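You operate a simulated robot arm through the tools that you are given. There is no shell and no other tool. Be economical: measure what you need, move in short steps, check, and stop when the job is done.

Carry out the task below with a simulated robot arm. There is one attempt and no reset: what you move stays moved.

TASK
Put the checked bundle on the hall counter. Close the linen drawer. Open the upper drawer of the bedside chest, take the green socks on the hall counter and put it away in the inside of the upper drawer of the bedside chest and shut the drawer again. Take the teal bundle and leave it on the grey cover of the bed. Take the plain glass and leave it on the yellow note. Pull the games door open. Do these in any order. Set down upright: plain glass.

The check looks at the end state, three seconds after you hand in, the way a careful person would. Anything else that was tipped, shoved, dropped, spilled or broken makes it a failure. A push-on lid holds only when it is set on centred and level and pressed home; a screw cap is set on level and turned clockwise until tight.

THE ROBOT
A 7-joint arm with a fingered hand on a trunk, on a base that drives. Base frame: it is fixed to the floor where the robot stands at the start and does not move with it; the origin is under the middle of the robot, x ahead of it, y to its left, z up. Lengths are in mm, angles in degrees, forces in N, time in s.
With the tool pointing down near the work surface it reaches from about 320 to 700 mm from the robot's upright axis, wherever it stands. Its first joint turns from -69.0 to 172.0 degrees. Places, roughly: checked bundle [500, 250, 500]; games door [2700, -2200, 400]; green socks (9x6x5 cm) [-3600, 800, 900]; grey cover of the bed [900, 1000, 600]; hall counter [-3500, 600, 900]; inside of the upper drawer of the bedside chest [-600, 1800, 400]; linen drawer [600, -2800, 200]; plain glass (7x7x11 cm) [-300, 1700, 700]; teal bundle [-500, 2000, 750]; upper drawer of the bedside chest [-600, 1800, 400]; yellow note [-500, 1750, 500]. Payload 3.4 kg.
The TCP is the grasp point between the finger pads, 25 mm short of the fingertips. In the tool frame z runs along the fingers and y along their closing line. The gripper opens to 88 mm. The gripper's body begins 29 mm behind the TCP. The gripper is a hand of 4 fingers: y runs from the thumb to the fingers, the wrist lies at [-13, -97, -162] in the tool frame, and closing takes about 1.5 s.
Orientation is that of the tool frame in the base frame, as [roll, pitch, yaw] about the fixed x, y, z axes, in that order (R = Rz(yaw) Ry(pitch) Rx(roll)). With the fingers straight down and the wrist toward the robot, the tool's x, y and z point along [0, 1, 0], [1, 0, 0] and [0, 0, -1] of the base frame.

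THE INTERFACE
- The arm moves only by the tool step_arm. Its argument "series" is a list that holds one entry, the list of rows, each a list of 7 numbers: the shift along the tool's x, y, z in units of 40 mm (1.0 is 40 mm), then the turn, a rotation vector about the tool's x, y, z in units of 8 degrees (1.0 is 8 degrees), then the finger opening in mm, from 0 to 88. In form: [[[tx, ty, tz, wx, wy, wz, grip], ...]]. A call has 1 to 10 rows; each row shifts and turns the commanded pose from where the row before left it, along the tool's axes as they then stand. A call with a number of a shift or a turn outside -1 to 1 is refused whole. A row lasts 0.2 s, in which the tool goes at most 50 mm and 8.6 degrees; a call with a longer step from one row to the next is refused whole, and so is a gripper value outside its range. A pose out of reach is approached as far as the arm can. The call stops where the force on the tool passes 40 N (or 10 N more than at its start, if that is more) or the arm is blocked; 0.2 s more then pass. Each finger travels about 108 mm/s and halts on what it meets, pressing with about 24 N; the grip force reading is that of the motor and also rises with nothing between the fingers. The clock runs only during rows and for 0.2 s after the last one: add rows that do not move to give the fingers time. The reply holds the time, the measured pose of the TCP, the force on the tool along the base axes, the opening and the grip force, in the units named above and with some noise, with the torque about the TCP (base axes, N m) and any sound that the robot's microphone picked up.
- Cameras (640 x 400 px; columns grow to the right, rows downward): "scene" is now at [107.4, 49.7, 1172.1]; the picture's right is [0.66, -0.75, 0.00], its down [-0.59, -0.52, -0.62] and it looks along [0.46, 0.41, -0.79] (base axes); focal length 277 px, centre (320, 200). "wrist" rides on the gripper at [64, -83, -98] in the tool frame; the picture's right is [-0.62, 0.37, -0.69], its down [-0.71, -0.63, 0.30] and it looks along [-0.32, 0.68, 0.65] (tool axes); focal length 265 px, centre (320, 200). There is no depth. A picture from a camera that has moved, and an enlarged one, comes with that camera's place and axes in the base frame and with its lens.
- grab_frame(camera): a new picture of that camera. The clock stands still meanwhile.
- raise_lower(by): slides the trunk up (or, below 0, down) by that many mm; the arm and the scene camera ride with it, the base frame stays. It gives what a move gives, with no picture.
- base_move(legs): drives the robot by 1 to 6 legs, each [ahead, left, turn to the left] in mm, mm and degrees, along the robot's own axes; the way and the turn of a leg run together, so that a leg with both is an arc; at most 1500 mm and 180 degrees a leg. The arm and the cameras ride along, it lands a little off, and it stops where it bumps. It gives what a move gives.
- set_grasp(shape): the hand has 4 fingers and takes this shape, open, in about a second: jaw (thumb against the fingers, like two jaws); tri (thumb and two fingers); tip (a fingertip pinch); poke (one finger out to press); point (the index stretched); flat (the hand flat); cup (the hand cupped); fist (a fist). The gripper value then closes the fingers along that shape, each until it touches; the sizes above hold for jaw. It gives what a move gives, with no picture.
- head_to(pan, tilt): turns the head with the scene camera to pan (to the left, within 86 degrees either way) and tilt (down, from -29 to 69), counted from straight ahead of the robot. It gives what a move gives.
- inspect(camera, box): a new picture of the part [left, top, right, bottom] of that camera's present view, enlarged. The clock stands still meanwhile.
- sign_off(): hands the job in; it is judged then, once.

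Work in short steps. Places have to be worked out from the pictures, the camera data and where the tool is seen: move nearer, look again, correct. Check each grasp and each placing, and mend what went wrong. You have 186 turns and 144 pictures in all, those below and enlarged ones among them. Open the gripper and draw the arm clear of the work before you hand the job in, unless the task says otherwise.

The tools are called as name(argument=value, ...) on one line, values as JSON. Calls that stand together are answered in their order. step_arm: Moves the arm, as the interface text tells. Its arguments: {"type":"object","properties":{"series":{"type":"array","items":{"type":"array","items":{"type":"array","items":{"type":"number"}}}}},"required":["series"]} The other tools are called the same way: raise_lower (by) slides the trunk up or down; set_grasp (shape) gives the hand a shape; base_move (legs) drives the base; head_to (pan, tilt) turns the head that bears the scene camera; grab_frame (camera) takes a picture; inspect (camera, box) takes an enlarged picture of a part of a camera's view; sign_off () hands the job in.

At the start:

```text
time: 0.0
position: [384.7, 134.0, 822.2]
orientation: [-180.0, 0.1, 90.0]
ft_force: [-0.1, 0.1, -0.1]
ft_torque: [0.03, 0.0, 0.04]
opening: 87.8
gripper_force: 0.0
shape: jaw
trunk travel left (down, up): [-500.0, 340.0]
robot x, y, heading: [-0.1, 0.5, -0.1]
head pan, tilt: [41.4, 51.8]
```

scene: 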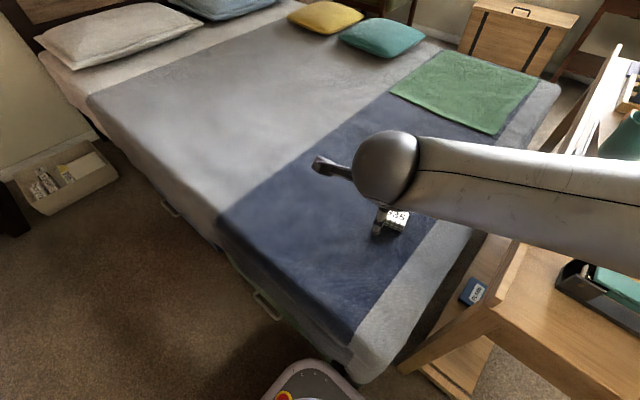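
wrist: 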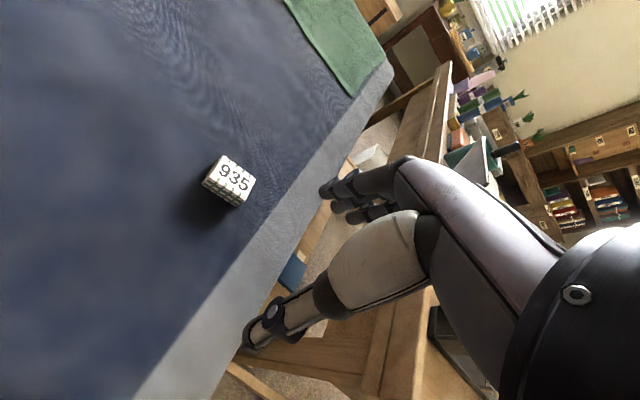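

The checked bundle seems to sit on the navy blanket of the bed ahead of me. I'll look around first, starting with an enlarged look at the bundle.

inspect(camera="wrist", box=[140, 110, 300, 240])

head_to(pan=80, tilt=30)

grab_frame(camera="scene")

head_to(pan=-50, tilt=25)

grab_frame(camera="scene")

```text
3.08 times, centred on (220, 175) of wrist
camera zoom: at [301.4, 199.5, 920.7], right [0.37, -0.62, 0.69], down [-0.63, -0.71, -0.3], along [0.68, -0.32, -0.65], focal length 817 px, centre (628, 277)
```

zoom: 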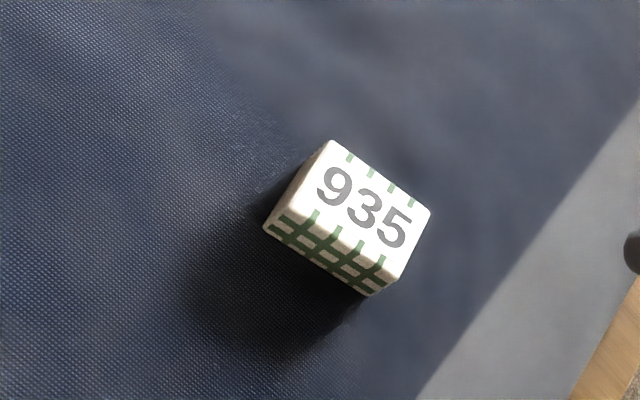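

```text
time: 1.1
position: [383.8, 135.9, 822.1]
orientation: [-180.0, 0.0, 90.0]
ft_force: [0.2, -0.8, -1.2]
ft_torque: [0.04, 0.0, 0.02]
opening: 87.5
gripper_force: 0.1
shape: jaw
trunk travel left (down, up): [-500.0, 340.0]
robot x, y, heading: [-0.0, 7.5, 0.0]
head pan, tilt: [80.0, 30.0]
```

```text
140 pictures are left
camera scene: at [66.7, 88.9, 1204.0], right [0.98, -0.17, 0.0], down [-0.09, -0.49, -0.87], along [0.15, 0.85, -0.5], focal length 277 px, centre (320, 200)
```

scene: 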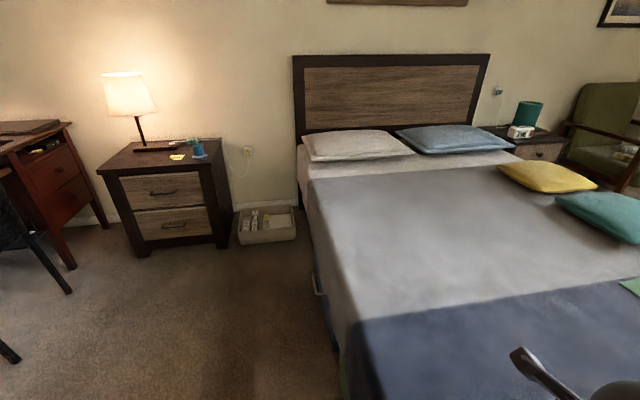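

```text
time: 3.2
position: [383.8, 135.0, 822.9]
orientation: [-180.0, 0.1, 90.0]
ft_force: [0.5, -0.4, 0.0]
ft_torque: [-0.02, 0.02, 0.0]
opening: 87.8
gripper_force: 0.2
shape: jaw
trunk travel left (down, up): [-500.0, 340.0]
robot x, y, heading: [1.0, 4.3, 0.1]
head pan, tilt: [-50.0, 25.0]
```

```text
139 pictures are left
camera scene: at [110.2, -70.7, 1212.0], right [-0.77, -0.64, 0.0], down [-0.27, 0.32, -0.91], along [0.58, -0.69, -0.42], focal length 277 px, centre (320, 200)
```

scene: 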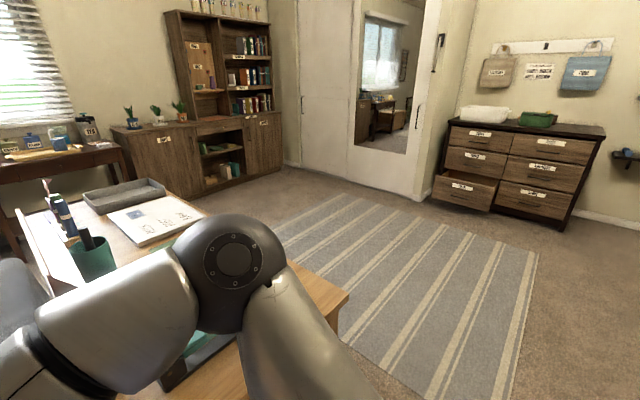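

By triangulation, the bundle's top is near (565, 176, 530). I'll bring the hand above it and look again.

step_arm(series=[[[0.25, 0.85, 0.5, 0, 0, 0, 88], [0.25, 0.85, 0.5, 0, 0, 0, 88], [0.25, 0.85, 0.5, 0, 0, 0, 88], [0.25, 0.85, 0.5, 0, 0, 0, 88], [0, 0, 0, 0, 0, 0, 88]]])

head_to(pan=15, tilt=50)

grab_frame(camera="scene")

grab_frame(camera="wrist")

```text
time: 4.4
position: [519.5, 175.1, 742.6]
orientation: [-179.9, 0.1, 90.0]
ft_force: [-0.4, -0.2, 0.1]
ft_torque: [0.0, -0.02, -0.01]
opening: 87.7
gripper_force: 0.1
shape: jaw
trunk travel left (down, up): [-500.0, 340.0]
robot x, y, heading: [2.3, 0.6, -0.2]
head pan, tilt: [-50.0, 25.0]
```

```text
time: 5.7
position: [521.5, 175.5, 742.6]
orientation: [179.9, -0.1, 90.1]
ft_force: [-0.4, 0.2, 0.8]
ft_torque: [-0.01, 0.01, 0.0]
opening: 87.5
gripper_force: 0.0
shape: jaw
trunk travel left (down, up): [-500.0, 340.0]
robot x, y, heading: [-2.1, -1.9, -0.0]
head pan, tilt: [15.0, 50.0]
```

```text
138 pictures are left
camera scene: at [125.4, 19.8, 1174.5], right [0.26, -0.97, 0.0], down [-0.74, -0.2, -0.64], along [0.62, 0.17, -0.77], focal length 277 px, centre (320, 200)
```

scene: 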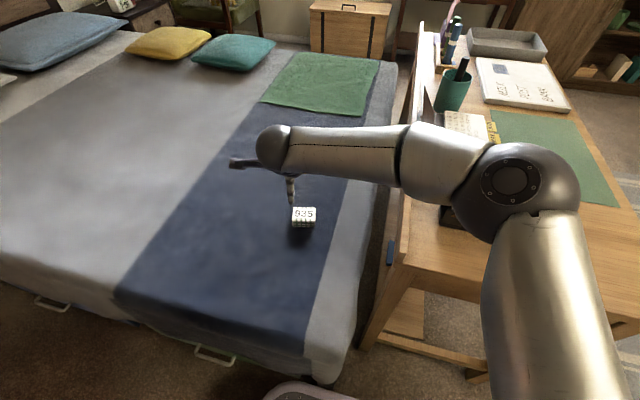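

```text
137 pictures are left
camera wrist: at [437.4, 239.4, 840.9], right [0.37, -0.62, 0.69], down [-0.63, -0.71, -0.3], along [0.68, -0.32, -0.65], focal length 265 px, centre (320, 200)
```

wrist: 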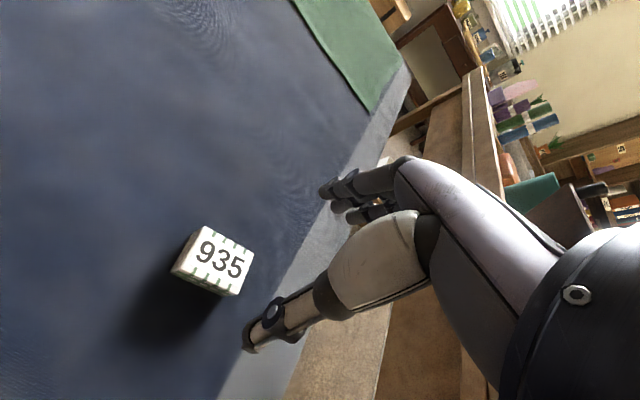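

Bundle is near (545, 177), top about z 580–590. I'll zoom in to get its orientation.

inspect(camera="wrist", box=[140, 200, 300, 300])

inspect(camera="scene", box=[260, 180, 340, 230])

```text
4.00 times, centred on (220, 250) of wrist
camera zoom: at [437.4, 239.4, 840.9], right [0.37, -0.62, 0.69], down [-0.63, -0.71, -0.3], along [0.68, -0.32, -0.65], focal length 1062 px, centre (720, 0)
```

zoom: 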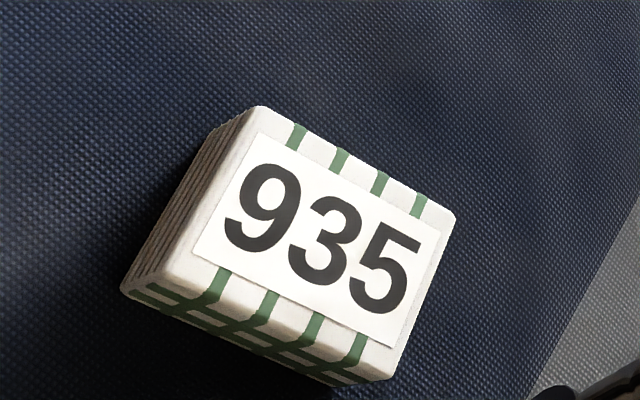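

```text
8.00 times, centred on (300, 205) of scene
camera zoom: at [125.4, 19.8, 1174.5], right [0.26, -0.97, 0.0], down [-0.74, -0.2, -0.64], along [0.62, 0.17, -0.77], focal length 2220 px, centre (480, 160)
```

zoom: 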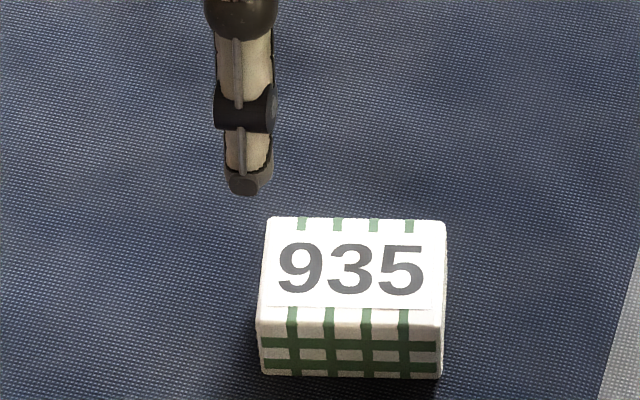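

The bundle is about 60×45×29 mm, turned 14°. I'll turn the hand to match, centre at (539, 179) and go down most of the way.

step_arm(series=[[[0, 0.24, 0, 0, 0, -0.88, 88], [0, 0.24, 0, 0, 0, -0.88, 88], [0, 0, 1, 0, 0, 0, 88], [0, 0, 1, 0, 0, 0, 88], [0, 0, 1, 0, 0, 0, 88], [0, 0, 0, 0, 0, 0, 88]]])

grab_frame(camera="wrist")

inspect(camera="scene", box=[220, 130, 380, 230])

```text
time: 7.1
position: [540.0, 176.3, 621.7]
orientation: [-179.9, -0.1, 104.1]
ft_force: [-0.8, 0.0, -0.5]
ft_torque: [-0.05, 0.01, 0.02]
opening: 87.8
gripper_force: 0.2
shape: jaw
trunk travel left (down, up): [-500.0, 340.0]
robot x, y, heading: [-1.3, 0.2, 0.0]
head pan, tilt: [15.0, 50.0]
```

```text
134 pictures are left
camera wrist: at [443.7, 217.7, 720.1], right [0.51, -0.51, 0.69], down [-0.44, -0.85, -0.3], along [0.74, -0.15, -0.65], focal length 265 px, centre (320, 200)
```

wrist: 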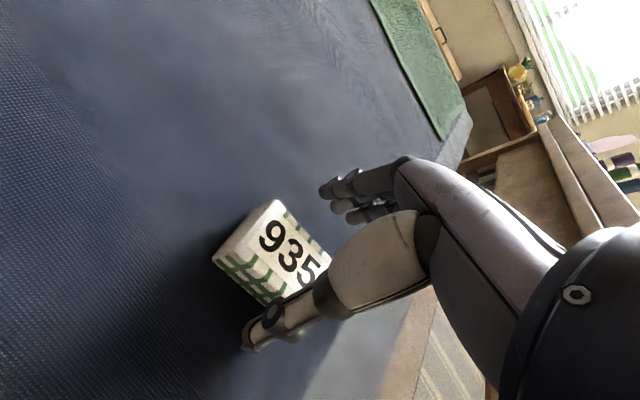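

```text
4.00 times, centred on (300, 180) of scene
camera zoom: at [125.3, 19.8, 1174.5], right [0.26, -0.97, 0.0], down [-0.74, -0.2, -0.64], along [0.62, 0.17, -0.77], focal length 1110 px, centre (400, 280)
```

zoom: 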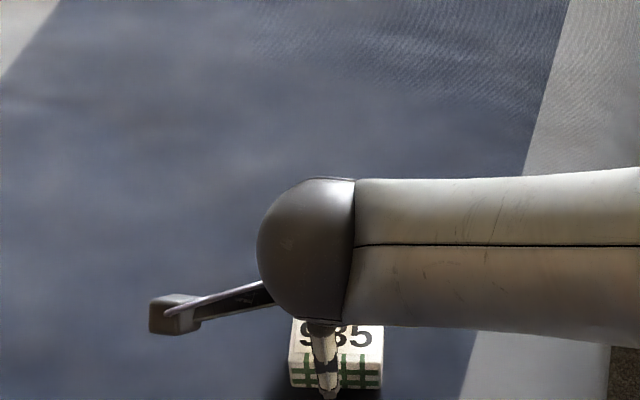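

Centre now reads about (536, 184); thumb clears the near edge by ~15 mm. I'll go down to about z 592 and close.

step_arm(series=[[[0.15, -0.05, 0.4, 0, 0, 0, 88], [0, 0, 0.35, 0, 0, 0, 88], [0, 0, 0, 0, 0, 0, 88]]])

grab_frame(camera="wrist")

```text
time: 7.9
position: [536.9, 182.2, 592.9]
orientation: [180.0, 0.1, 104.1]
ft_force: [-0.5, -0.7, -0.4]
ft_torque: [0.01, 0.0, -0.03]
opening: 87.7
gripper_force: 0.0
shape: jaw
trunk travel left (down, up): [-500.0, 340.0]
robot x, y, heading: [0.6, -2.2, 0.1]
head pan, tilt: [15.0, 50.0]
```

```text
132 pictures are left
camera wrist: at [440.4, 223.7, 691.0], right [0.51, -0.51, 0.69], down [-0.44, -0.85, -0.3], along [0.74, -0.15, -0.65], focal length 265 px, centre (320, 200)
```

wrist: 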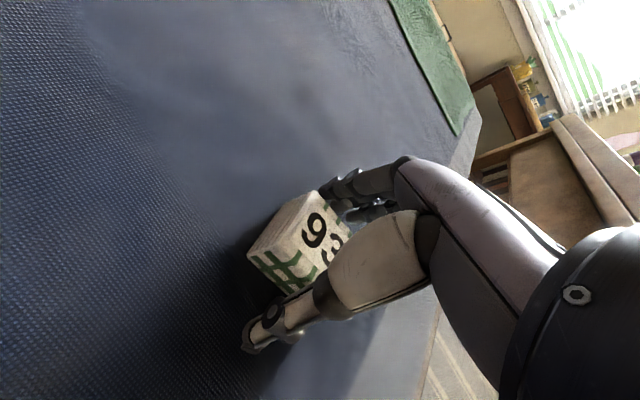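

The bundle lies between thumb and fingers with no contact. Closing.

step_arm(series=[[[0, 0, 0, 0, 0, 0, 60], [0, 0, 0, 0, 0, 0, 30], [0, 0, 0, 0, 0, 0, 20], [0, 0, 0, 0, 0, 0, 20], [0, 0, 0, 0, 0, 0, 20], [0, 0, 0, 0, 0, 0, 20], [0, 0, 0, 0, 0, 0, 20], [0, 0, 0, 0, 0, 0, 20]]])

step_arm(series=[[[0, 0, -0.8, 0, 0, 0, 20], [0, 0, -1, 0, 0, 0, 20], [0, 0, -1, 0, 0, 0, 20], [0, 0, 0, 0, 0, 0, 20]]])

grab_frame(camera="wrist")

```text
time: 9.7
position: [536.9, 180.7, 592.7]
orientation: [180.0, 0.0, 104.1]
ft_force: [0.0, 0.4, -0.4]
ft_torque: [-0.01, 0.02, 0.01]
opening: 38.5
gripper_force: 17.9
shape: jaw
trunk travel left (down, up): [-500.0, 340.0]
robot x, y, heading: [1.5, 0.4, -0.0]
head pan, tilt: [15.0, 50.0]
```

```text
time: 10.7
position: [536.8, 181.5, 705.6]
orientation: [-180.0, 0.1, 104.2]
ft_force: [0.1, 1.1, -0.2]
ft_torque: [0.02, -0.01, 0.0]
opening: 38.7
gripper_force: 17.5
shape: jaw
trunk travel left (down, up): [-500.0, 340.0]
robot x, y, heading: [-2.6, 2.0, -0.1]
head pan, tilt: [15.0, 50.0]
```

```text
131 pictures are left
camera wrist: at [440.7, 223.8, 803.0], right [0.51, -0.51, 0.69], down [-0.44, -0.85, -0.3], along [0.74, -0.15, -0.65], focal length 265 px, centre (320, 200)
```

wrist: 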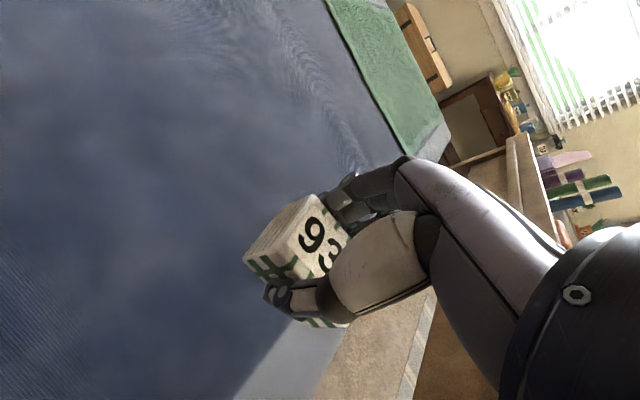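

Grasped and lifted. I'll retract and raise the arm, then look behind to plan the drive.

step_arm(series=[[[0, -0.8, -0.8, 0, 0, 0, 20], [0, -0.8, -0.8, 0, 0, 0, 20], [0, -0.8, -0.8, 0, 0, 0, 20], [0, -0.8, -0.5, 0, 0, 0, 20], [0, -0.5, 0, 0, 0, 0, 20]]])

head_to(pan=86, tilt=15)

grab_frame(camera="scene")

head_to(pan=-86, tilt=25)

grab_frame(camera="scene")

```text
time: 11.9
position: [392.5, 146.3, 819.9]
orientation: [180.0, 0.1, 104.2]
ft_force: [0.0, 0.1, -0.6]
ft_torque: [0.0, 0.01, 0.01]
opening: 38.5
gripper_force: 18.0
shape: jaw
trunk travel left (down, up): [-500.0, 340.0]
robot x, y, heading: [0.5, 4.2, 0.0]
head pan, tilt: [15.0, 50.0]
```

```text
time: 13.3
position: [393.0, 147.2, 820.3]
orientation: [-179.9, 0.0, 104.1]
ft_force: [0.5, -0.4, -0.2]
ft_torque: [0.01, -0.01, 0.01]
opening: 38.5
gripper_force: 18.4
shape: jaw
trunk travel left (down, up): [-500.0, 340.0]
robot x, y, heading: [1.4, -2.6, 0.0]
head pan, tilt: [85.9, 15.0]
```

```text
130 pictures are left
camera scene: at [57.7, 93.1, 1228.2], right [1.0, -0.07, 0.0], down [-0.02, -0.26, -0.97], along [0.07, 0.96, -0.26], focal length 277 px, centre (320, 200)
```

scene: 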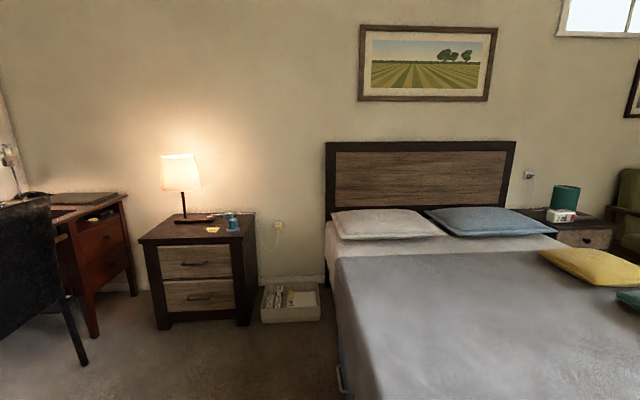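

```text
time: 15.9
position: [393.8, 146.4, 819.0]
orientation: [-180.0, -0.1, 104.1]
ft_force: [0.2, -0.3, 0.0]
ft_torque: [0.02, 0.0, -0.01]
opening: 38.3
gripper_force: 17.9
shape: jaw
trunk travel left (down, up): [-500.0, 340.0]
robot x, y, heading: [0.8, 0.1, 0.2]
head pan, tilt: [-85.9, 25.0]
```

```text
129 pictures are left
camera scene: at [57.5, -92.0, 1212.0], right [-1.0, -0.07, 0.0], down [-0.03, 0.42, -0.91], along [0.06, -0.9, -0.42], focal length 277 px, centre (320, 200)
```

scene: 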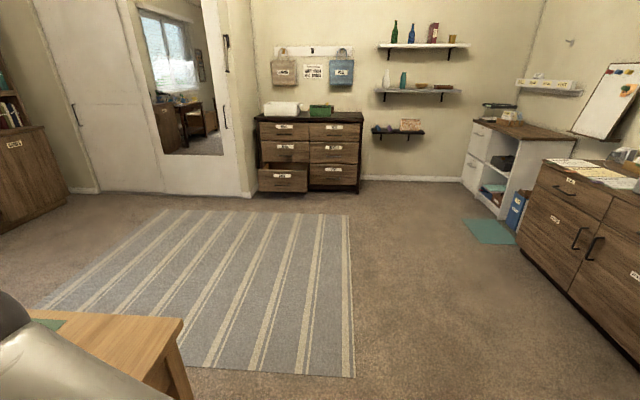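

Behind on the right looks clear. I'll back up a little, then turn left to face back, in steps.

base_move(legs=[[-250, 0, 0], [0, 0, 100]])

head_to(pan=70, tilt=20)

grab_frame(camera="scene")

```text
time: 22.0
position: [-463.8, 359.1, 819.6]
orientation: [-180.0, 0.0, -155.5]
ft_force: [-0.4, 0.0, 0.1]
ft_torque: [0.01, 0.01, -0.01]
opening: 38.2
gripper_force: 18.6
shape: jaw
trunk travel left (down, up): [-500.0, 340.0]
robot x, y, heading: [-247.6, 1.0, 100.6]
head pan, tilt: [-85.9, 25.0]
```

```text
time: 24.4
position: [-463.9, 360.0, 819.3]
orientation: [180.0, -0.1, -155.3]
ft_force: [0.6, -0.1, -0.6]
ft_torque: [0.01, 0.02, 0.0]
opening: 38.2
gripper_force: 17.8
shape: jaw
trunk travel left (down, up): [-500.0, 340.0]
robot x, y, heading: [-251.1, -1.7, 100.6]
head pan, tilt: [70.0, 20.0]
```

```text
128 pictures are left
camera scene: at [-349.3, 64.3, 1220.1], right [0.16, 0.99, 0.0], down [0.34, -0.06, -0.94], along [-0.93, 0.15, -0.34], focal length 277 px, centre (320, 200)
```

scene: 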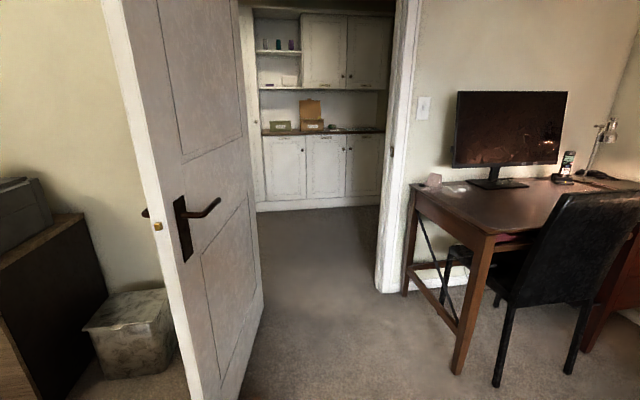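

The doorway spans y≈-74 to 717 at x≈-1800, with the hall counter beyond (front near x≈-3500). I'll turn to face it, line up at y≈290, and recheck.

base_move(legs=[[0, 0, 79.4], [500, -290, 0]])

head_to(pan=0, tilt=25)

grab_frame(camera="scene")

```text
time: 31.1
position: [-1142.8, 146.0, 820.0]
orientation: [179.9, 0.0, -76.4]
ft_force: [-0.7, 0.2, -0.9]
ft_torque: [-0.02, -0.01, -0.01]
opening: 37.8
gripper_force: 17.9
shape: jaw
trunk travel left (down, up): [-500.0, 340.0]
robot x, y, heading: [-746.4, 294.7, 179.6]
head pan, tilt: [70.0, 20.0]
```

```text
time: 32.5
position: [-1143.9, 148.0, 819.6]
orientation: [-180.0, 0.0, -76.3]
ft_force: [0.7, 0.4, -0.6]
ft_torque: [-0.01, 0.0, -0.02]
opening: 38.1
gripper_force: 18.3
shape: jaw
trunk travel left (down, up): [-500.0, 340.0]
robot x, y, heading: [-751.5, 291.9, 179.6]
head pan, tilt: [0.0, 25.0]
```

```text
127 pictures are left
camera scene: at [-889.9, 291.6, 1212.0], right [0.01, 1.0, 0.0], down [0.42, 0.0, -0.91], along [-0.91, 0.01, -0.42], focal length 277 px, centre (320, 200)
```

scene: 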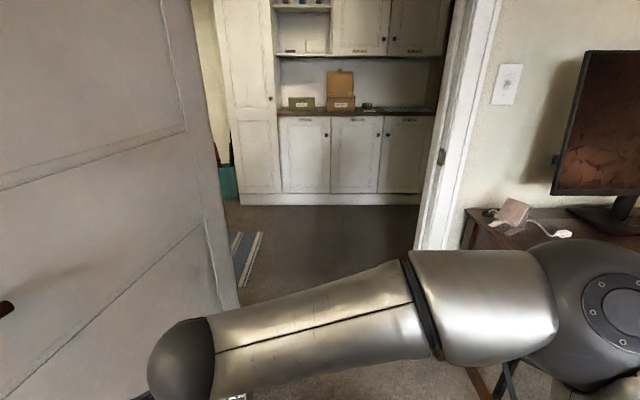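

The elbow sticks out to the right about 350 mm, so I'll swing the arm left a bit to balance for the doorway, and raise the trunk for the 900 mm counter.

step_arm(series=[[[0.9, -0.18, 0, 0, 0, -0.6, 20], [0.9, -0.18, 0, 0, 0, -0.6, 20], [0, 0, 0, 0, 0, 0, 20]]])

raise_lower(by=220)

head_to(pan=0, tilt=40)

grab_frame(camera="scene")

```text
time: 33.3
position: [-1108.1, 82.8, 818.8]
orientation: [179.9, 0.1, -66.8]
ft_force: [0.7, -0.9, -0.6]
ft_torque: [0.01, 0.0, -0.01]
opening: 38.3
gripper_force: 17.7
shape: jaw
trunk travel left (down, up): [-500.0, 340.0]
robot x, y, heading: [-748.3, 287.7, 179.4]
head pan, tilt: [0.0, 25.0]
```

```text
time: 35.6
position: [-1110.7, 82.2, 1038.5]
orientation: [-180.0, 0.0, -66.7]
ft_force: [0.3, 0.3, -0.4]
ft_torque: [-0.01, -0.04, -0.03]
opening: 38.0
gripper_force: 17.5
shape: jaw
trunk travel left (down, up): [-720.0, 120.0]
robot x, y, heading: [-746.4, 291.3, 179.3]
head pan, tilt: [0.0, 25.0]
```

```text
time: 36.4
position: [-1110.6, 83.2, 1039.0]
orientation: [-179.9, 0.0, -66.8]
ft_force: [0.7, -0.5, -0.1]
ft_torque: [-0.02, -0.03, -0.02]
opening: 38.0
gripper_force: 18.2
shape: jaw
trunk travel left (down, up): [-720.0, 120.0]
robot x, y, heading: [-750.5, 292.9, 179.3]
head pan, tilt: [0.0, 40.0]
```

```text
126 pictures are left
camera scene: at [-882.8, 291.6, 1408.7], right [0.01, 1.0, 0.0], down [0.64, -0.01, -0.77], along [-0.77, 0.01, -0.64], focal length 277 px, centre (320, 200)
```

scene: 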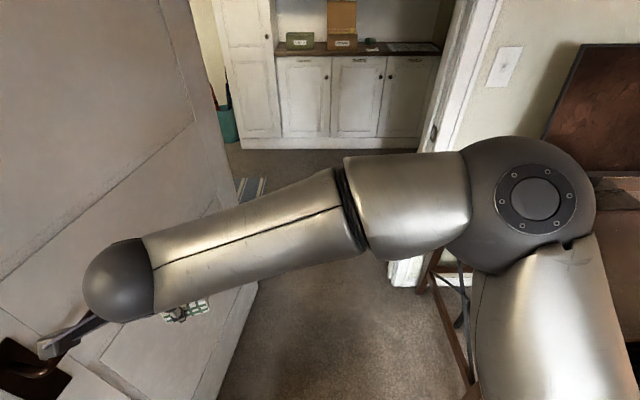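

Left side of the hand reaches y≈35 and the door panel is at y≈-60..-130; the elbow reaches ≈590 with the jamb at ≈700. Drive straight through.

base_move(legs=[[1400, 0, 0.7]])

head_to(pan=0, tilt=25)

grab_frame(camera="scene")

```text
time: 43.4
position: [-2508.8, 77.7, 1038.1]
orientation: [180.0, 0.1, -66.0]
ft_force: [0.6, -0.2, -0.3]
ft_torque: [0.02, -0.01, -0.04]
opening: 38.0
gripper_force: 18.1
shape: jaw
trunk travel left (down, up): [-720.0, 120.0]
robot x, y, heading: [-2152.3, 290.4, -179.7]
head pan, tilt: [0.0, 40.0]
```

```text
time: 44.2
position: [-2508.0, 76.6, 1039.9]
orientation: [180.0, 0.0, -65.8]
ft_force: [0.3, 0.1, -0.5]
ft_torque: [0.02, -0.01, 0.01]
opening: 38.1
gripper_force: 17.3
shape: jaw
trunk travel left (down, up): [-720.0, 120.0]
robot x, y, heading: [-2150.4, 293.9, -179.5]
head pan, tilt: [0.0, 25.0]
```

```text
125 pictures are left
camera scene: at [-2292.1, 290.0, 1431.9], right [-0.01, 1.0, 0.0], down [0.42, 0.0, -0.91], along [-0.91, -0.01, -0.42], focal length 277 px, centre (320, 200)
```

scene: 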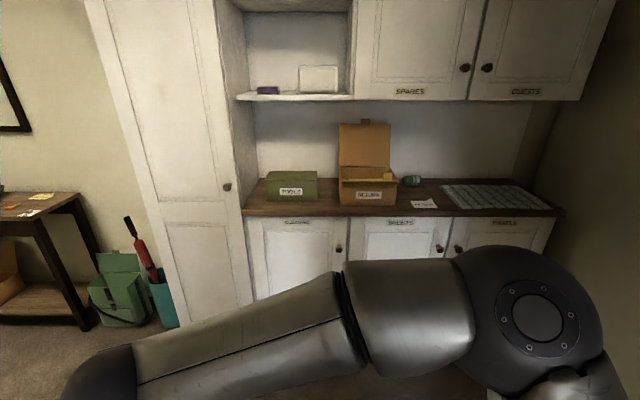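

Counter front edge is near x≈-3320, the socks are near (-3626, 740). I'll move closer and to the right for a better look.

base_move(legs=[[500, -450, -0.5]])

head_to(pan=0, tilt=35)

grab_frame(camera="scene")

grab_frame(camera="wrist")

```text
time: 47.9
position: [-3013.1, 533.5, 1038.7]
orientation: [180.0, 0.0, -66.6]
ft_force: [-0.2, -0.2, -1.6]
ft_torque: [0.0, 0.01, 0.01]
opening: 37.9
gripper_force: 17.5
shape: jaw
trunk travel left (down, up): [-720.0, 120.0]
robot x, y, heading: [-2651.5, 742.8, 179.5]
head pan, tilt: [0.0, 25.0]
```

```text
time: 48.6
position: [-3013.1, 532.5, 1039.0]
orientation: [180.0, 0.0, -66.6]
ft_force: [0.1, -0.5, -0.3]
ft_torque: [-0.02, 0.02, 0.01]
opening: 38.0
gripper_force: 17.9
shape: jaw
trunk travel left (down, up): [-720.0, 120.0]
robot x, y, heading: [-2651.3, 743.8, 179.8]
head pan, tilt: [0.0, 35.0]
```

```text
124 pictures are left
camera scene: at [-2789.8, 742.6, 1416.3], right [0.01, 1.0, 0.0], down [0.57, 0.0, -0.82], along [-0.82, 0.0, -0.57], focal length 277 px, centre (320, 200)
```

scene: 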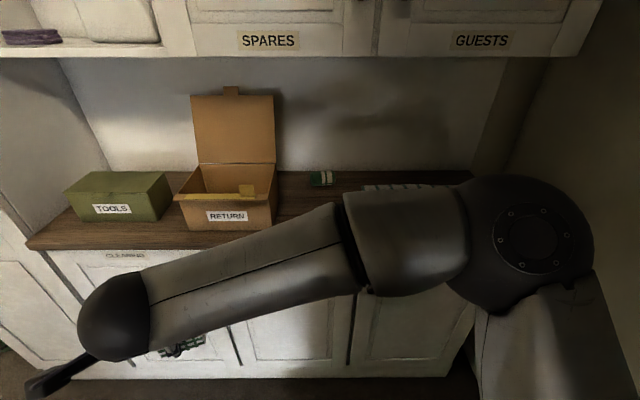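

```text
123 pictures are left
camera wrist: at [-2910.5, 507.3, 1136.8], right [-0.58, 0.42, 0.69], down [0.29, 0.91, -0.3], along [-0.76, 0.03, -0.65], focal length 265 px, centre (320, 200)
```

wrist: 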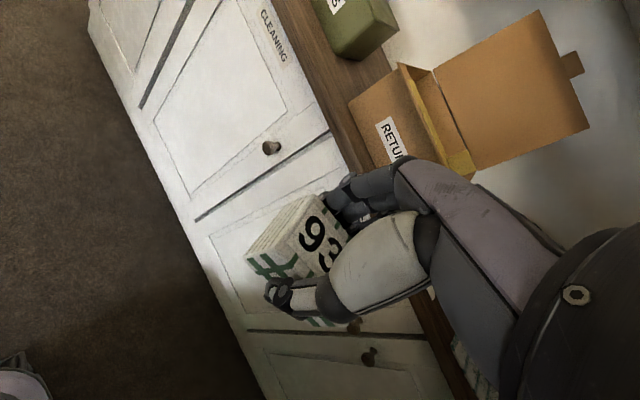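

Socks at about (-3640, 743). A free patch of counter lies right of the note and left of the grey mat, near (-3500, 842). I'll drive closer so it's in reach.

base_move(legs=[[270, -110, 0.3]])

head_to(pan=0, tilt=50)

grab_frame(camera="scene")

```text
time: 50.6
position: [-3280.3, 640.7, 1038.7]
orientation: [-180.0, 0.0, -66.2]
ft_force: [0.5, -0.2, 0.5]
ft_torque: [-0.02, -0.02, 0.0]
opening: 38.1
gripper_force: 17.6
shape: jaw
trunk travel left (down, up): [-720.0, 120.0]
robot x, y, heading: [-2922.5, 852.8, -179.9]
head pan, tilt: [0.0, 35.0]
```

```text
time: 51.4
position: [-3279.9, 640.0, 1038.5]
orientation: [180.0, 0.0, -66.1]
ft_force: [-0.2, -0.7, -0.9]
ft_torque: [0.01, 0.01, -0.02]
opening: 37.9
gripper_force: 18.4
shape: jaw
trunk travel left (down, up): [-720.0, 120.0]
robot x, y, heading: [-2923.3, 852.0, -179.8]
head pan, tilt: [0.0, 50.0]
```

```text
122 pictures are left
camera scene: at [-3048.0, 851.3, 1394.5], right [0.0, 1.0, 0.0], down [0.77, 0.0, -0.64], along [-0.64, 0.0, -0.77], focal length 277 px, centre (320, 200)
```

scene: 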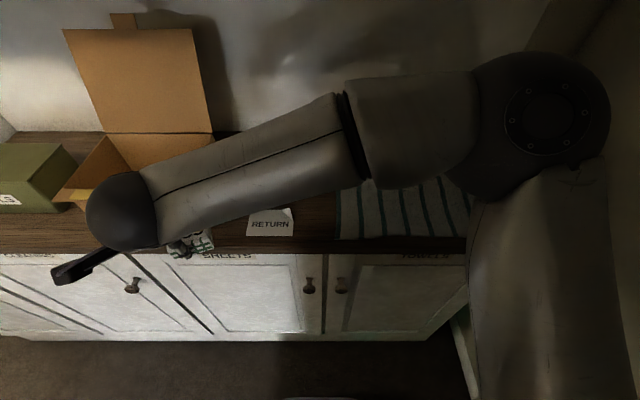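

Note and mat positions confirm the free patch. I'll square the hand to the counter and move over (-3510, 838).

step_arm(series=[[[0, 0, 0, 0, 0, 1, 20], [0, 0, 0, 0, 0, 1, 20], [0, 0, 0, 0, 0, 1, 20], [-0.707, 0.821, 0, 0, 0, 0, 20], [-0.707, 0.821, 0, 0, 0, 0, 20], [-0.707, 0.821, 0, 0, 0, 0, 20], [-0.707, 0.821, 0, 0, 0, 0, 20], [0, 0, 0, 0, 0, 0, 20]]])

grab_frame(camera="scene")

grab_frame(camera="wrist")

```text
time: 53.2
position: [-3412.3, 754.6, 1039.1]
orientation: [-180.0, 0.0, -90.2]
ft_force: [0.0, -0.1, 0.4]
ft_torque: [-0.02, -0.02, 0.01]
opening: 38.1
gripper_force: 17.8
shape: jaw
trunk travel left (down, up): [-720.0, 120.0]
robot x, y, heading: [-2925.4, 850.1, -179.7]
head pan, tilt: [0.0, 50.0]
```

```text
121 pictures are left
camera scene: at [-3047.6, 850.6, 1394.5], right [0.0, 1.0, 0.0], down [0.77, 0.0, -0.64], along [-0.64, 0.0, -0.77], focal length 277 px, centre (320, 200)
```

scene: 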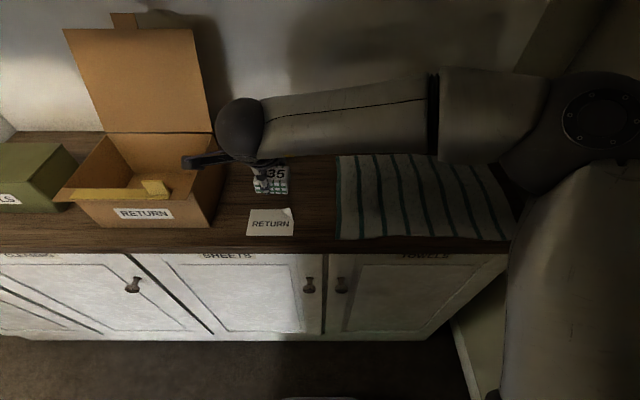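

```text
120 pictures are left
camera wrist: at [-3328.0, 689.9, 1136.5], right [-0.37, 0.62, 0.69], down [0.63, 0.71, -0.3], along [-0.68, 0.33, -0.65], focal length 265 px, centre (320, 200)
```

wrist: 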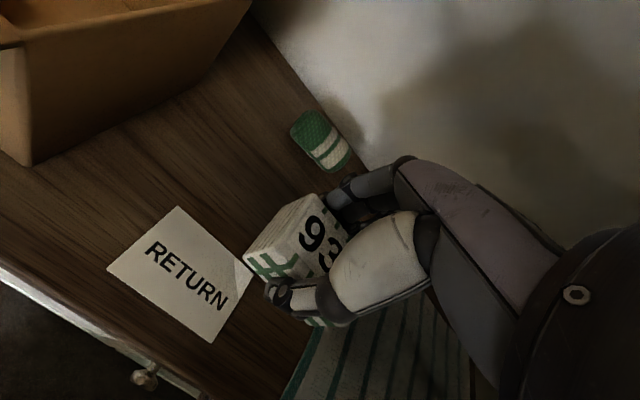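

Elbow nears the right wall, so I'll choose a spot slightly less right: (-3485, 805), between note and socks, clear of both. Move over and lower to about z 945.

step_arm(series=[[[-0.64, 0.91, 0, 0, 0, 0, 20], [-0.64, 0.91, 0, 0, 0, 0, 20], [0, 0, 0.8, 0, 0, 0, 20], [0, 0, 0.8, 0, 0, 0, 20], [0, 0, 0.75, 0, 0, 0, 20], [0, 0, 0, 0, 0, 0, 20]]])

grab_frame(camera="wrist")

grab_frame(camera="scene")

```text
time: 54.6
position: [-3483.6, 806.4, 943.8]
orientation: [-179.9, -0.1, -90.3]
ft_force: [0.6, 0.2, -0.4]
ft_torque: [-0.04, 0.01, 0.02]
opening: 37.9
gripper_force: 18.0
shape: jaw
trunk travel left (down, up): [-720.0, 120.0]
robot x, y, heading: [-2923.3, 855.5, -179.7]
head pan, tilt: [0.0, 50.0]
```

```text
119 pictures are left
camera wrist: at [-3400.0, 741.2, 1042.2], right [-0.37, 0.62, 0.69], down [0.63, 0.71, -0.3], along [-0.68, 0.33, -0.65], focal length 265 px, centre (320, 200)
```

wrist: 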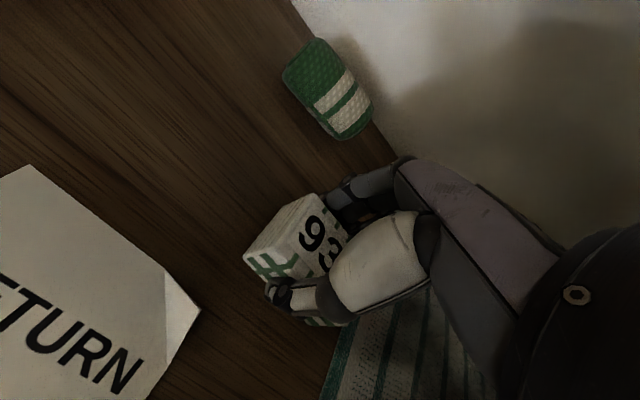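

```text
118 pictures are left
camera scene: at [-3047.9, 851.5, 1394.5], right [0.0, 1.0, 0.0], down [0.77, 0.0, -0.64], along [-0.64, 0.0, -0.77], focal length 277 px, centre (320, 200)
```

scene: 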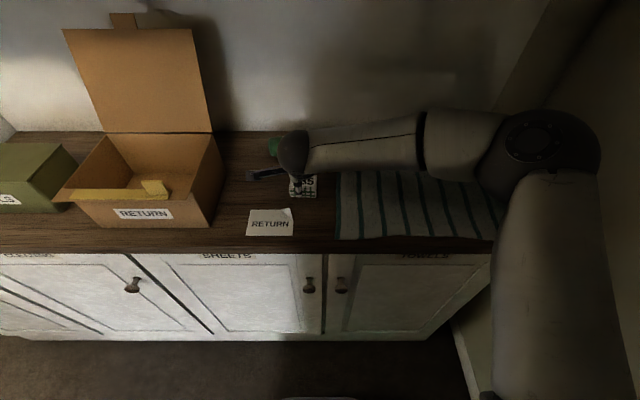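

Over the free patch. Lowering slowly in small steps until contact.

step_arm(series=[[[0, 0, 0.1, 0, 0, 0, 20], [0, 0, 0.1, 0, 0, 0, 20], [0, 0, 0.1, 0, 0, 0, 20], [0, 0, 0, 0, 0, 0, 20]]])

step_arm(series=[[[0, 0, 0.05, 0, 0, 0, 20], [0, 0, 0, 0, 0, 0, 20]]])

```text
time: 55.6
position: [-3484.1, 806.5, 933.1]
orientation: [-180.0, -0.1, -90.1]
ft_force: [-0.8, -0.3, -0.2]
ft_torque: [0.02, 0.0, -0.02]
opening: 37.9
gripper_force: 18.8
shape: jaw
trunk travel left (down, up): [-720.0, 120.0]
robot x, y, heading: [-2919.3, 852.3, -179.8]
head pan, tilt: [0.0, 50.0]
```

```text
time: 56.2
position: [-3483.6, 805.3, 929.9]
orientation: [-180.0, 0.0, -90.2]
ft_force: [0.2, 0.4, -0.7]
ft_torque: [-0.01, 0.0, 0.04]
opening: 37.8
gripper_force: 18.0
shape: jaw
trunk travel left (down, up): [-720.0, 120.0]
robot x, y, heading: [-2923.4, 849.7, -179.6]
head pan, tilt: [0.0, 50.0]
```

No contact yet; continuing down by a few millimetres.

step_arm(series=[[[0, 0, 0.05, 0, 0, 0, 20], [0, 0, 0.05, 0, 0, 0, 20], [0, 0, 0, 0, 0, 0, 20]]])

step_arm(series=[[[0, 0, 0.05, 0, 0, 0, 20], [0, 0, 0.05, 0, 0, 0, 20], [0, 0, 0, 0, 0, 0, 20]]])

grab_frame(camera="wrist")

```text
time: 57.0
position: [-3483.4, 805.1, 927.3]
orientation: [180.0, 0.0, -90.2]
ft_force: [-0.2, -1.0, -0.8]
ft_torque: [0.01, 0.0, -0.02]
opening: 38.1
gripper_force: 18.7
shape: jaw
trunk travel left (down, up): [-720.0, 120.0]
robot x, y, heading: [-2922.6, 853.1, -179.9]
head pan, tilt: [0.0, 50.0]
```

```text
time: 57.8
position: [-3484.7, 805.8, 922.8]
orientation: [-180.0, 0.0, -90.2]
ft_force: [0.0, -0.8, 0.3]
ft_torque: [-0.01, 0.02, 0.03]
opening: 37.8
gripper_force: 18.2
shape: jaw
trunk travel left (down, up): [-720.0, 120.0]
robot x, y, heading: [-2925.7, 854.8, -180.0]
head pan, tilt: [0.0, 50.0]
```

```text
117 pictures are left
camera wrist: at [-3400.7, 741.1, 1020.7], right [-0.37, 0.62, 0.69], down [0.63, 0.71, -0.3], along [-0.68, 0.33, -0.65], focal length 265 px, centre (320, 200)
```

wrist: 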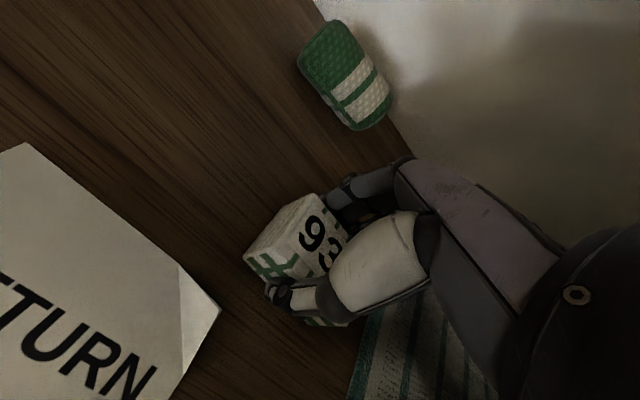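

Still free; continue down with finer watch on force.

step_arm(series=[[[0, 0, 0.06, 0, 0, 0, 20], [0, 0, 0.06, 0, 0, 0, 20], [0, 0, 0.06, 0, 0, 0, 20], [0, 0, 0, 0, 0, 0, 20]]])

inspect(camera="scene", box=[240, 120, 360, 240])

```text
time: 58.8
position: [-3483.9, 806.2, 917.7]
orientation: [179.6, -0.1, -90.2]
ft_force: [-4.1, -0.1, 19.7]
ft_torque: [0.03, 0.05, 0.04]
opening: 38.9
gripper_force: 18.7
shape: jaw
trunk travel left (down, up): [-720.0, 120.0]
robot x, y, heading: [-2921.8, 852.4, -179.9]
head pan, tilt: [0.0, 50.0]
```

```text
3.33 times, centred on (300, 180) of scene
camera zoom: at [-3045.4, 851.7, 1395.0], right [0.0, 1.0, 0.0], down [0.76, 0.0, -0.64], along [-0.64, 0.0, -0.76], focal length 925 px, centre (387, 267)
```

zoom: 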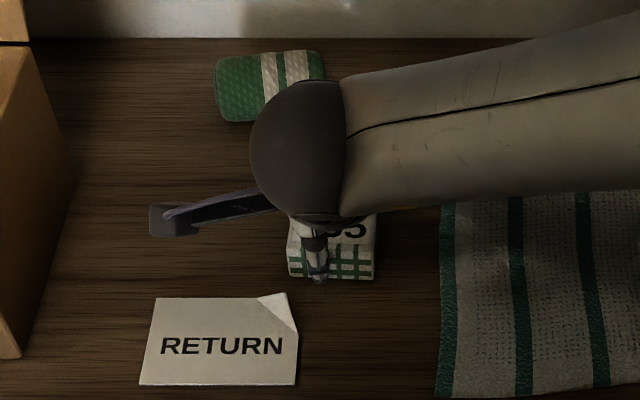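

Contact: counter top at about z 890. Easing 1 mm and opening.

step_arm(series=[[[0, 0, -0.04, 0, 0, 0, 20], [0, 0, 0, 0, 0, 0, 45], [0, 0, 0, 0, 0, 0, 70], [0, 0, 0, 0, 0, 0, 80], [0, 0, 0, 0, 0, 0, 80], [0, 0, 0, 0, 0, 0, 80]]])

step_arm(series=[[[0, 0, -0.5, 0, 0, 0, 80], [0, 0, -1, 0, 0, 0, 80], [0, 0, -1, 0, 0, 0, 80], [0, 0, 0, 0, 0, 0, 80]]])

grab_frame(camera="wrist")

```text
time: 60.2
position: [-3483.7, 806.0, 916.3]
orientation: [-180.0, 0.0, -90.2]
ft_force: [-0.1, 1.3, 0.3]
ft_torque: [0.05, 0.0, 0.0]
opening: 80.1
gripper_force: 0.1
shape: jaw
trunk travel left (down, up): [-720.0, 120.0]
robot x, y, heading: [-2923.4, 848.9, -179.9]
head pan, tilt: [0.0, 50.0]
```

```text
time: 61.2
position: [-3483.6, 805.7, 1019.3]
orientation: [-179.9, 0.0, -90.2]
ft_force: [0.3, 0.0, -0.7]
ft_torque: [-0.02, 0.02, 0.02]
opening: 80.0
gripper_force: 0.0
shape: jaw
trunk travel left (down, up): [-720.0, 120.0]
robot x, y, heading: [-2917.8, 853.8, -180.0]
head pan, tilt: [0.0, 50.0]
```

```text
115 pictures are left
camera wrist: at [-3400.8, 741.7, 1116.6], right [-0.37, 0.62, 0.69], down [0.63, 0.71, -0.3], along [-0.68, 0.33, -0.65], focal length 265 px, centre (320, 200)
```

wrist: 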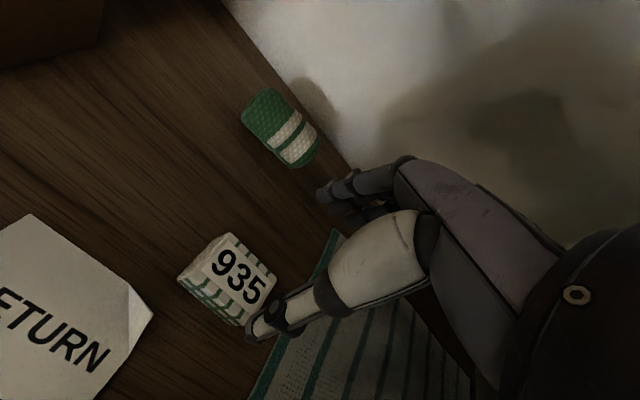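

Bundle placed. Socks centre is near (-3622, 757), long axis along y, turned ~5°. It's just beyond reach, so I drive 100 mm ahead, then position over it.

base_move(legs=[[100, 0, 0]])

step_arm(series=[[[0.6, 0.3, 0, 0, 0, -0.6, 88], [0.6, 0.3, 0, 0, 0, 0, 88], [0, 0, 0.8, 0, 0, 0, 88], [0, 0, 0, 0, 0, 0, 88]]])

grab_frame(camera="wrist")

grab_frame(camera="scene")

```text
time: 62.4
position: [-3583.5, 807.0, 1019.5]
orientation: [-180.0, 0.0, -90.2]
ft_force: [0.3, -0.4, -0.2]
ft_torque: [0.0, -0.07, 0.0]
opening: 80.2
gripper_force: 0.1
shape: jaw
trunk travel left (down, up): [-720.0, 120.0]
robot x, y, heading: [-3023.5, 847.0, -179.8]
head pan, tilt: [0.0, 50.0]
```

```text
time: 63.4
position: [-3605.6, 757.8, 986.0]
orientation: [180.0, 0.0, -85.4]
ft_force: [-0.7, -0.1, 0.4]
ft_torque: [0.02, -0.01, -0.04]
opening: 87.8
gripper_force: 0.1
shape: jaw
trunk travel left (down, up): [-720.0, 120.0]
robot x, y, heading: [-3022.8, 848.5, -179.8]
head pan, tilt: [0.0, 50.0]
```

```text
114 pictures are left
camera wrist: at [-3516.6, 699.7, 1084.1], right [-0.42, 0.59, 0.69], down [0.57, 0.76, -0.3], along [-0.71, 0.27, -0.65], focal length 265 px, centre (320, 200)
```

wrist: 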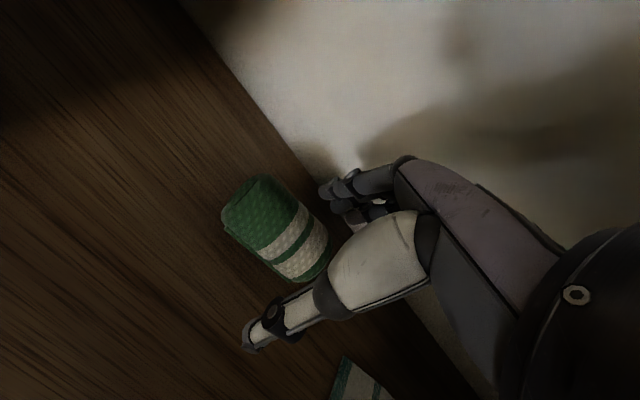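

```text
113 pictures are left
camera scene: at [-3147.3, 850.9, 1394.5], right [0.0, 1.0, 0.0], down [0.77, 0.0, -0.64], along [-0.64, 0.0, -0.77], focal length 277 px, centre (320, 200)
```

scene: 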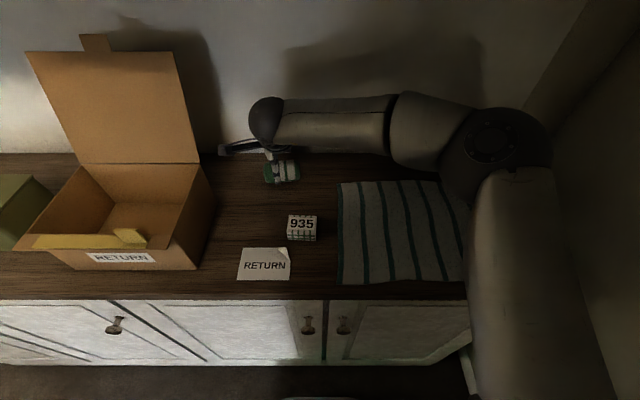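

Socks centre reads about (-3630, 754). I'll advance 24 mm and lower to z≈940, then check.

step_arm(series=[[[0.1, 0.6, 0, 0, 0, 0, 88], [0, 0, 0.6, 0, 0, 0, 88], [0, 0, 0.55, 0, 0, 0, 88], [0, 0, 0, 0, 0, 0, 88]]])

grab_frame(camera="wrist")

inspect(camera="scene", box=[200, 80, 360, 240])

```text
time: 64.3
position: [-3628.6, 751.8, 940.5]
orientation: [180.0, 0.1, -85.4]
ft_force: [0.2, 0.6, -0.4]
ft_torque: [0.0, -0.02, -0.03]
opening: 87.5
gripper_force: 0.1
shape: jaw
trunk travel left (down, up): [-720.0, 120.0]
robot x, y, heading: [-3020.5, 849.4, -179.8]
head pan, tilt: [0.0, 50.0]
```

```text
112 pictures are left
camera wrist: at [-3540.0, 694.3, 1037.6], right [-0.42, 0.59, 0.69], down [0.57, 0.76, -0.3], along [-0.71, 0.27, -0.65], focal length 265 px, centre (320, 200)
```

wrist: 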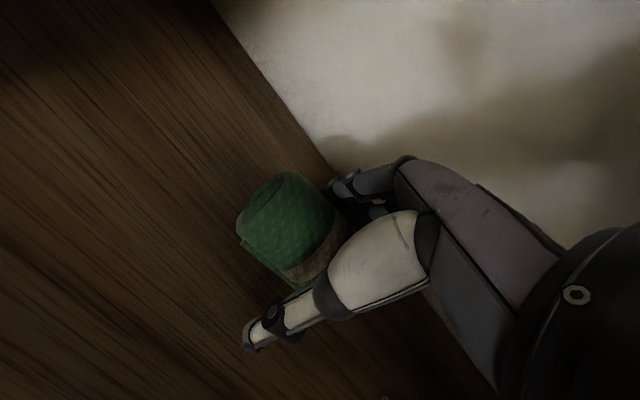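

```text
2.50 times, centred on (280, 160) of scene
camera zoom: at [-3147.3, 851.5, 1394.5], right [0.0, 1.0, 0.0], down [0.77, 0.0, -0.64], along [-0.64, 0.0, -0.77], focal length 694 px, centre (420, 300)
```

zoom: 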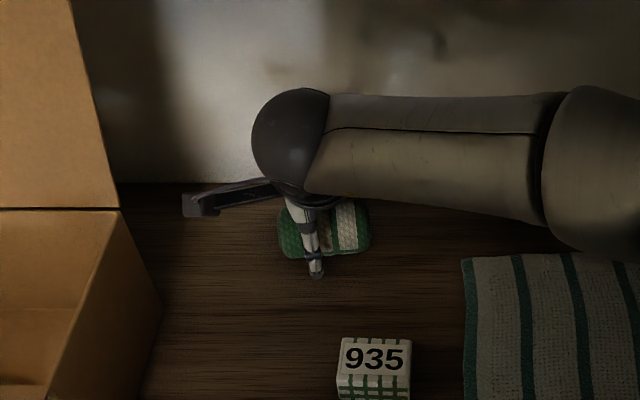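

Thumb is in front, fingers behind, centred. Lower the last 17 mm and close.

step_arm(series=[[[-0.1, 0, 0.22, 0, 0, 0, 88], [0, 0, 0.2, 0, 0, 0, 88], [0, 0, 0, 0, 0, 0, 60], [0, 0, 0, 0, 0, 0, 40], [0, 0, 0, 0, 0, 0, 25], [0, 0, 0, 0, 0, 0, 25], [0, 0, 0, 0, 0, 0, 25], [0, 0, 0, 0, 0, 0, 25], [0, 0, 0, 0, 0, 0, 25]]])

step_arm(series=[[[0, 0, -0.6, 0, 0, 0, 25], [0, 0, -0.9, 0, 0, 0, 25], [0, 0, -0.9, 0, 0, 0, 25], [0, 0, 0, 0, 0, 0, 25]]])

grab_frame(camera="wrist")

```text
time: 66.3
position: [-3628.8, 755.3, 923.4]
orientation: [-180.0, 0.0, -85.4]
ft_force: [0.3, 0.7, -0.9]
ft_torque: [0.0, 0.0, -0.01]
opening: 42.4
gripper_force: 24.0
shape: jaw
trunk travel left (down, up): [-720.0, 120.0]
robot x, y, heading: [-3022.8, 853.1, -179.9]
head pan, tilt: [0.0, 50.0]
```

```text
time: 67.3
position: [-3630.5, 756.1, 1019.8]
orientation: [-179.9, 0.0, -85.4]
ft_force: [-0.1, 0.2, -0.5]
ft_torque: [0.0, 0.02, 0.02]
opening: 42.3
gripper_force: 24.0
shape: jaw
trunk travel left (down, up): [-720.0, 120.0]
robot x, y, heading: [-3022.6, 849.9, -180.0]
head pan, tilt: [0.0, 50.0]
```

```text
110 pictures are left
camera wrist: at [-3541.4, 698.2, 1117.7], right [-0.42, 0.59, 0.69], down [0.57, 0.76, -0.3], along [-0.71, 0.27, -0.65], focal length 265 px, centre (320, 200)
```

wrist: 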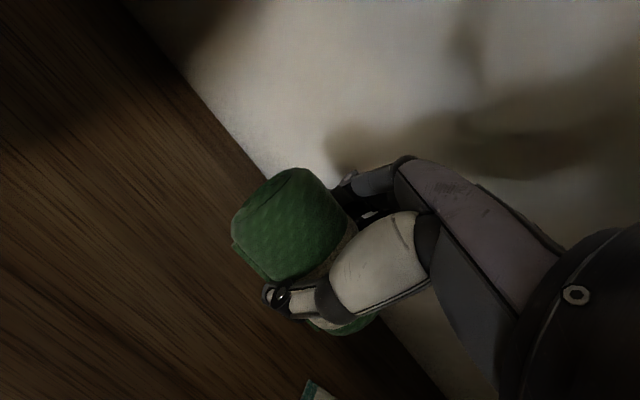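

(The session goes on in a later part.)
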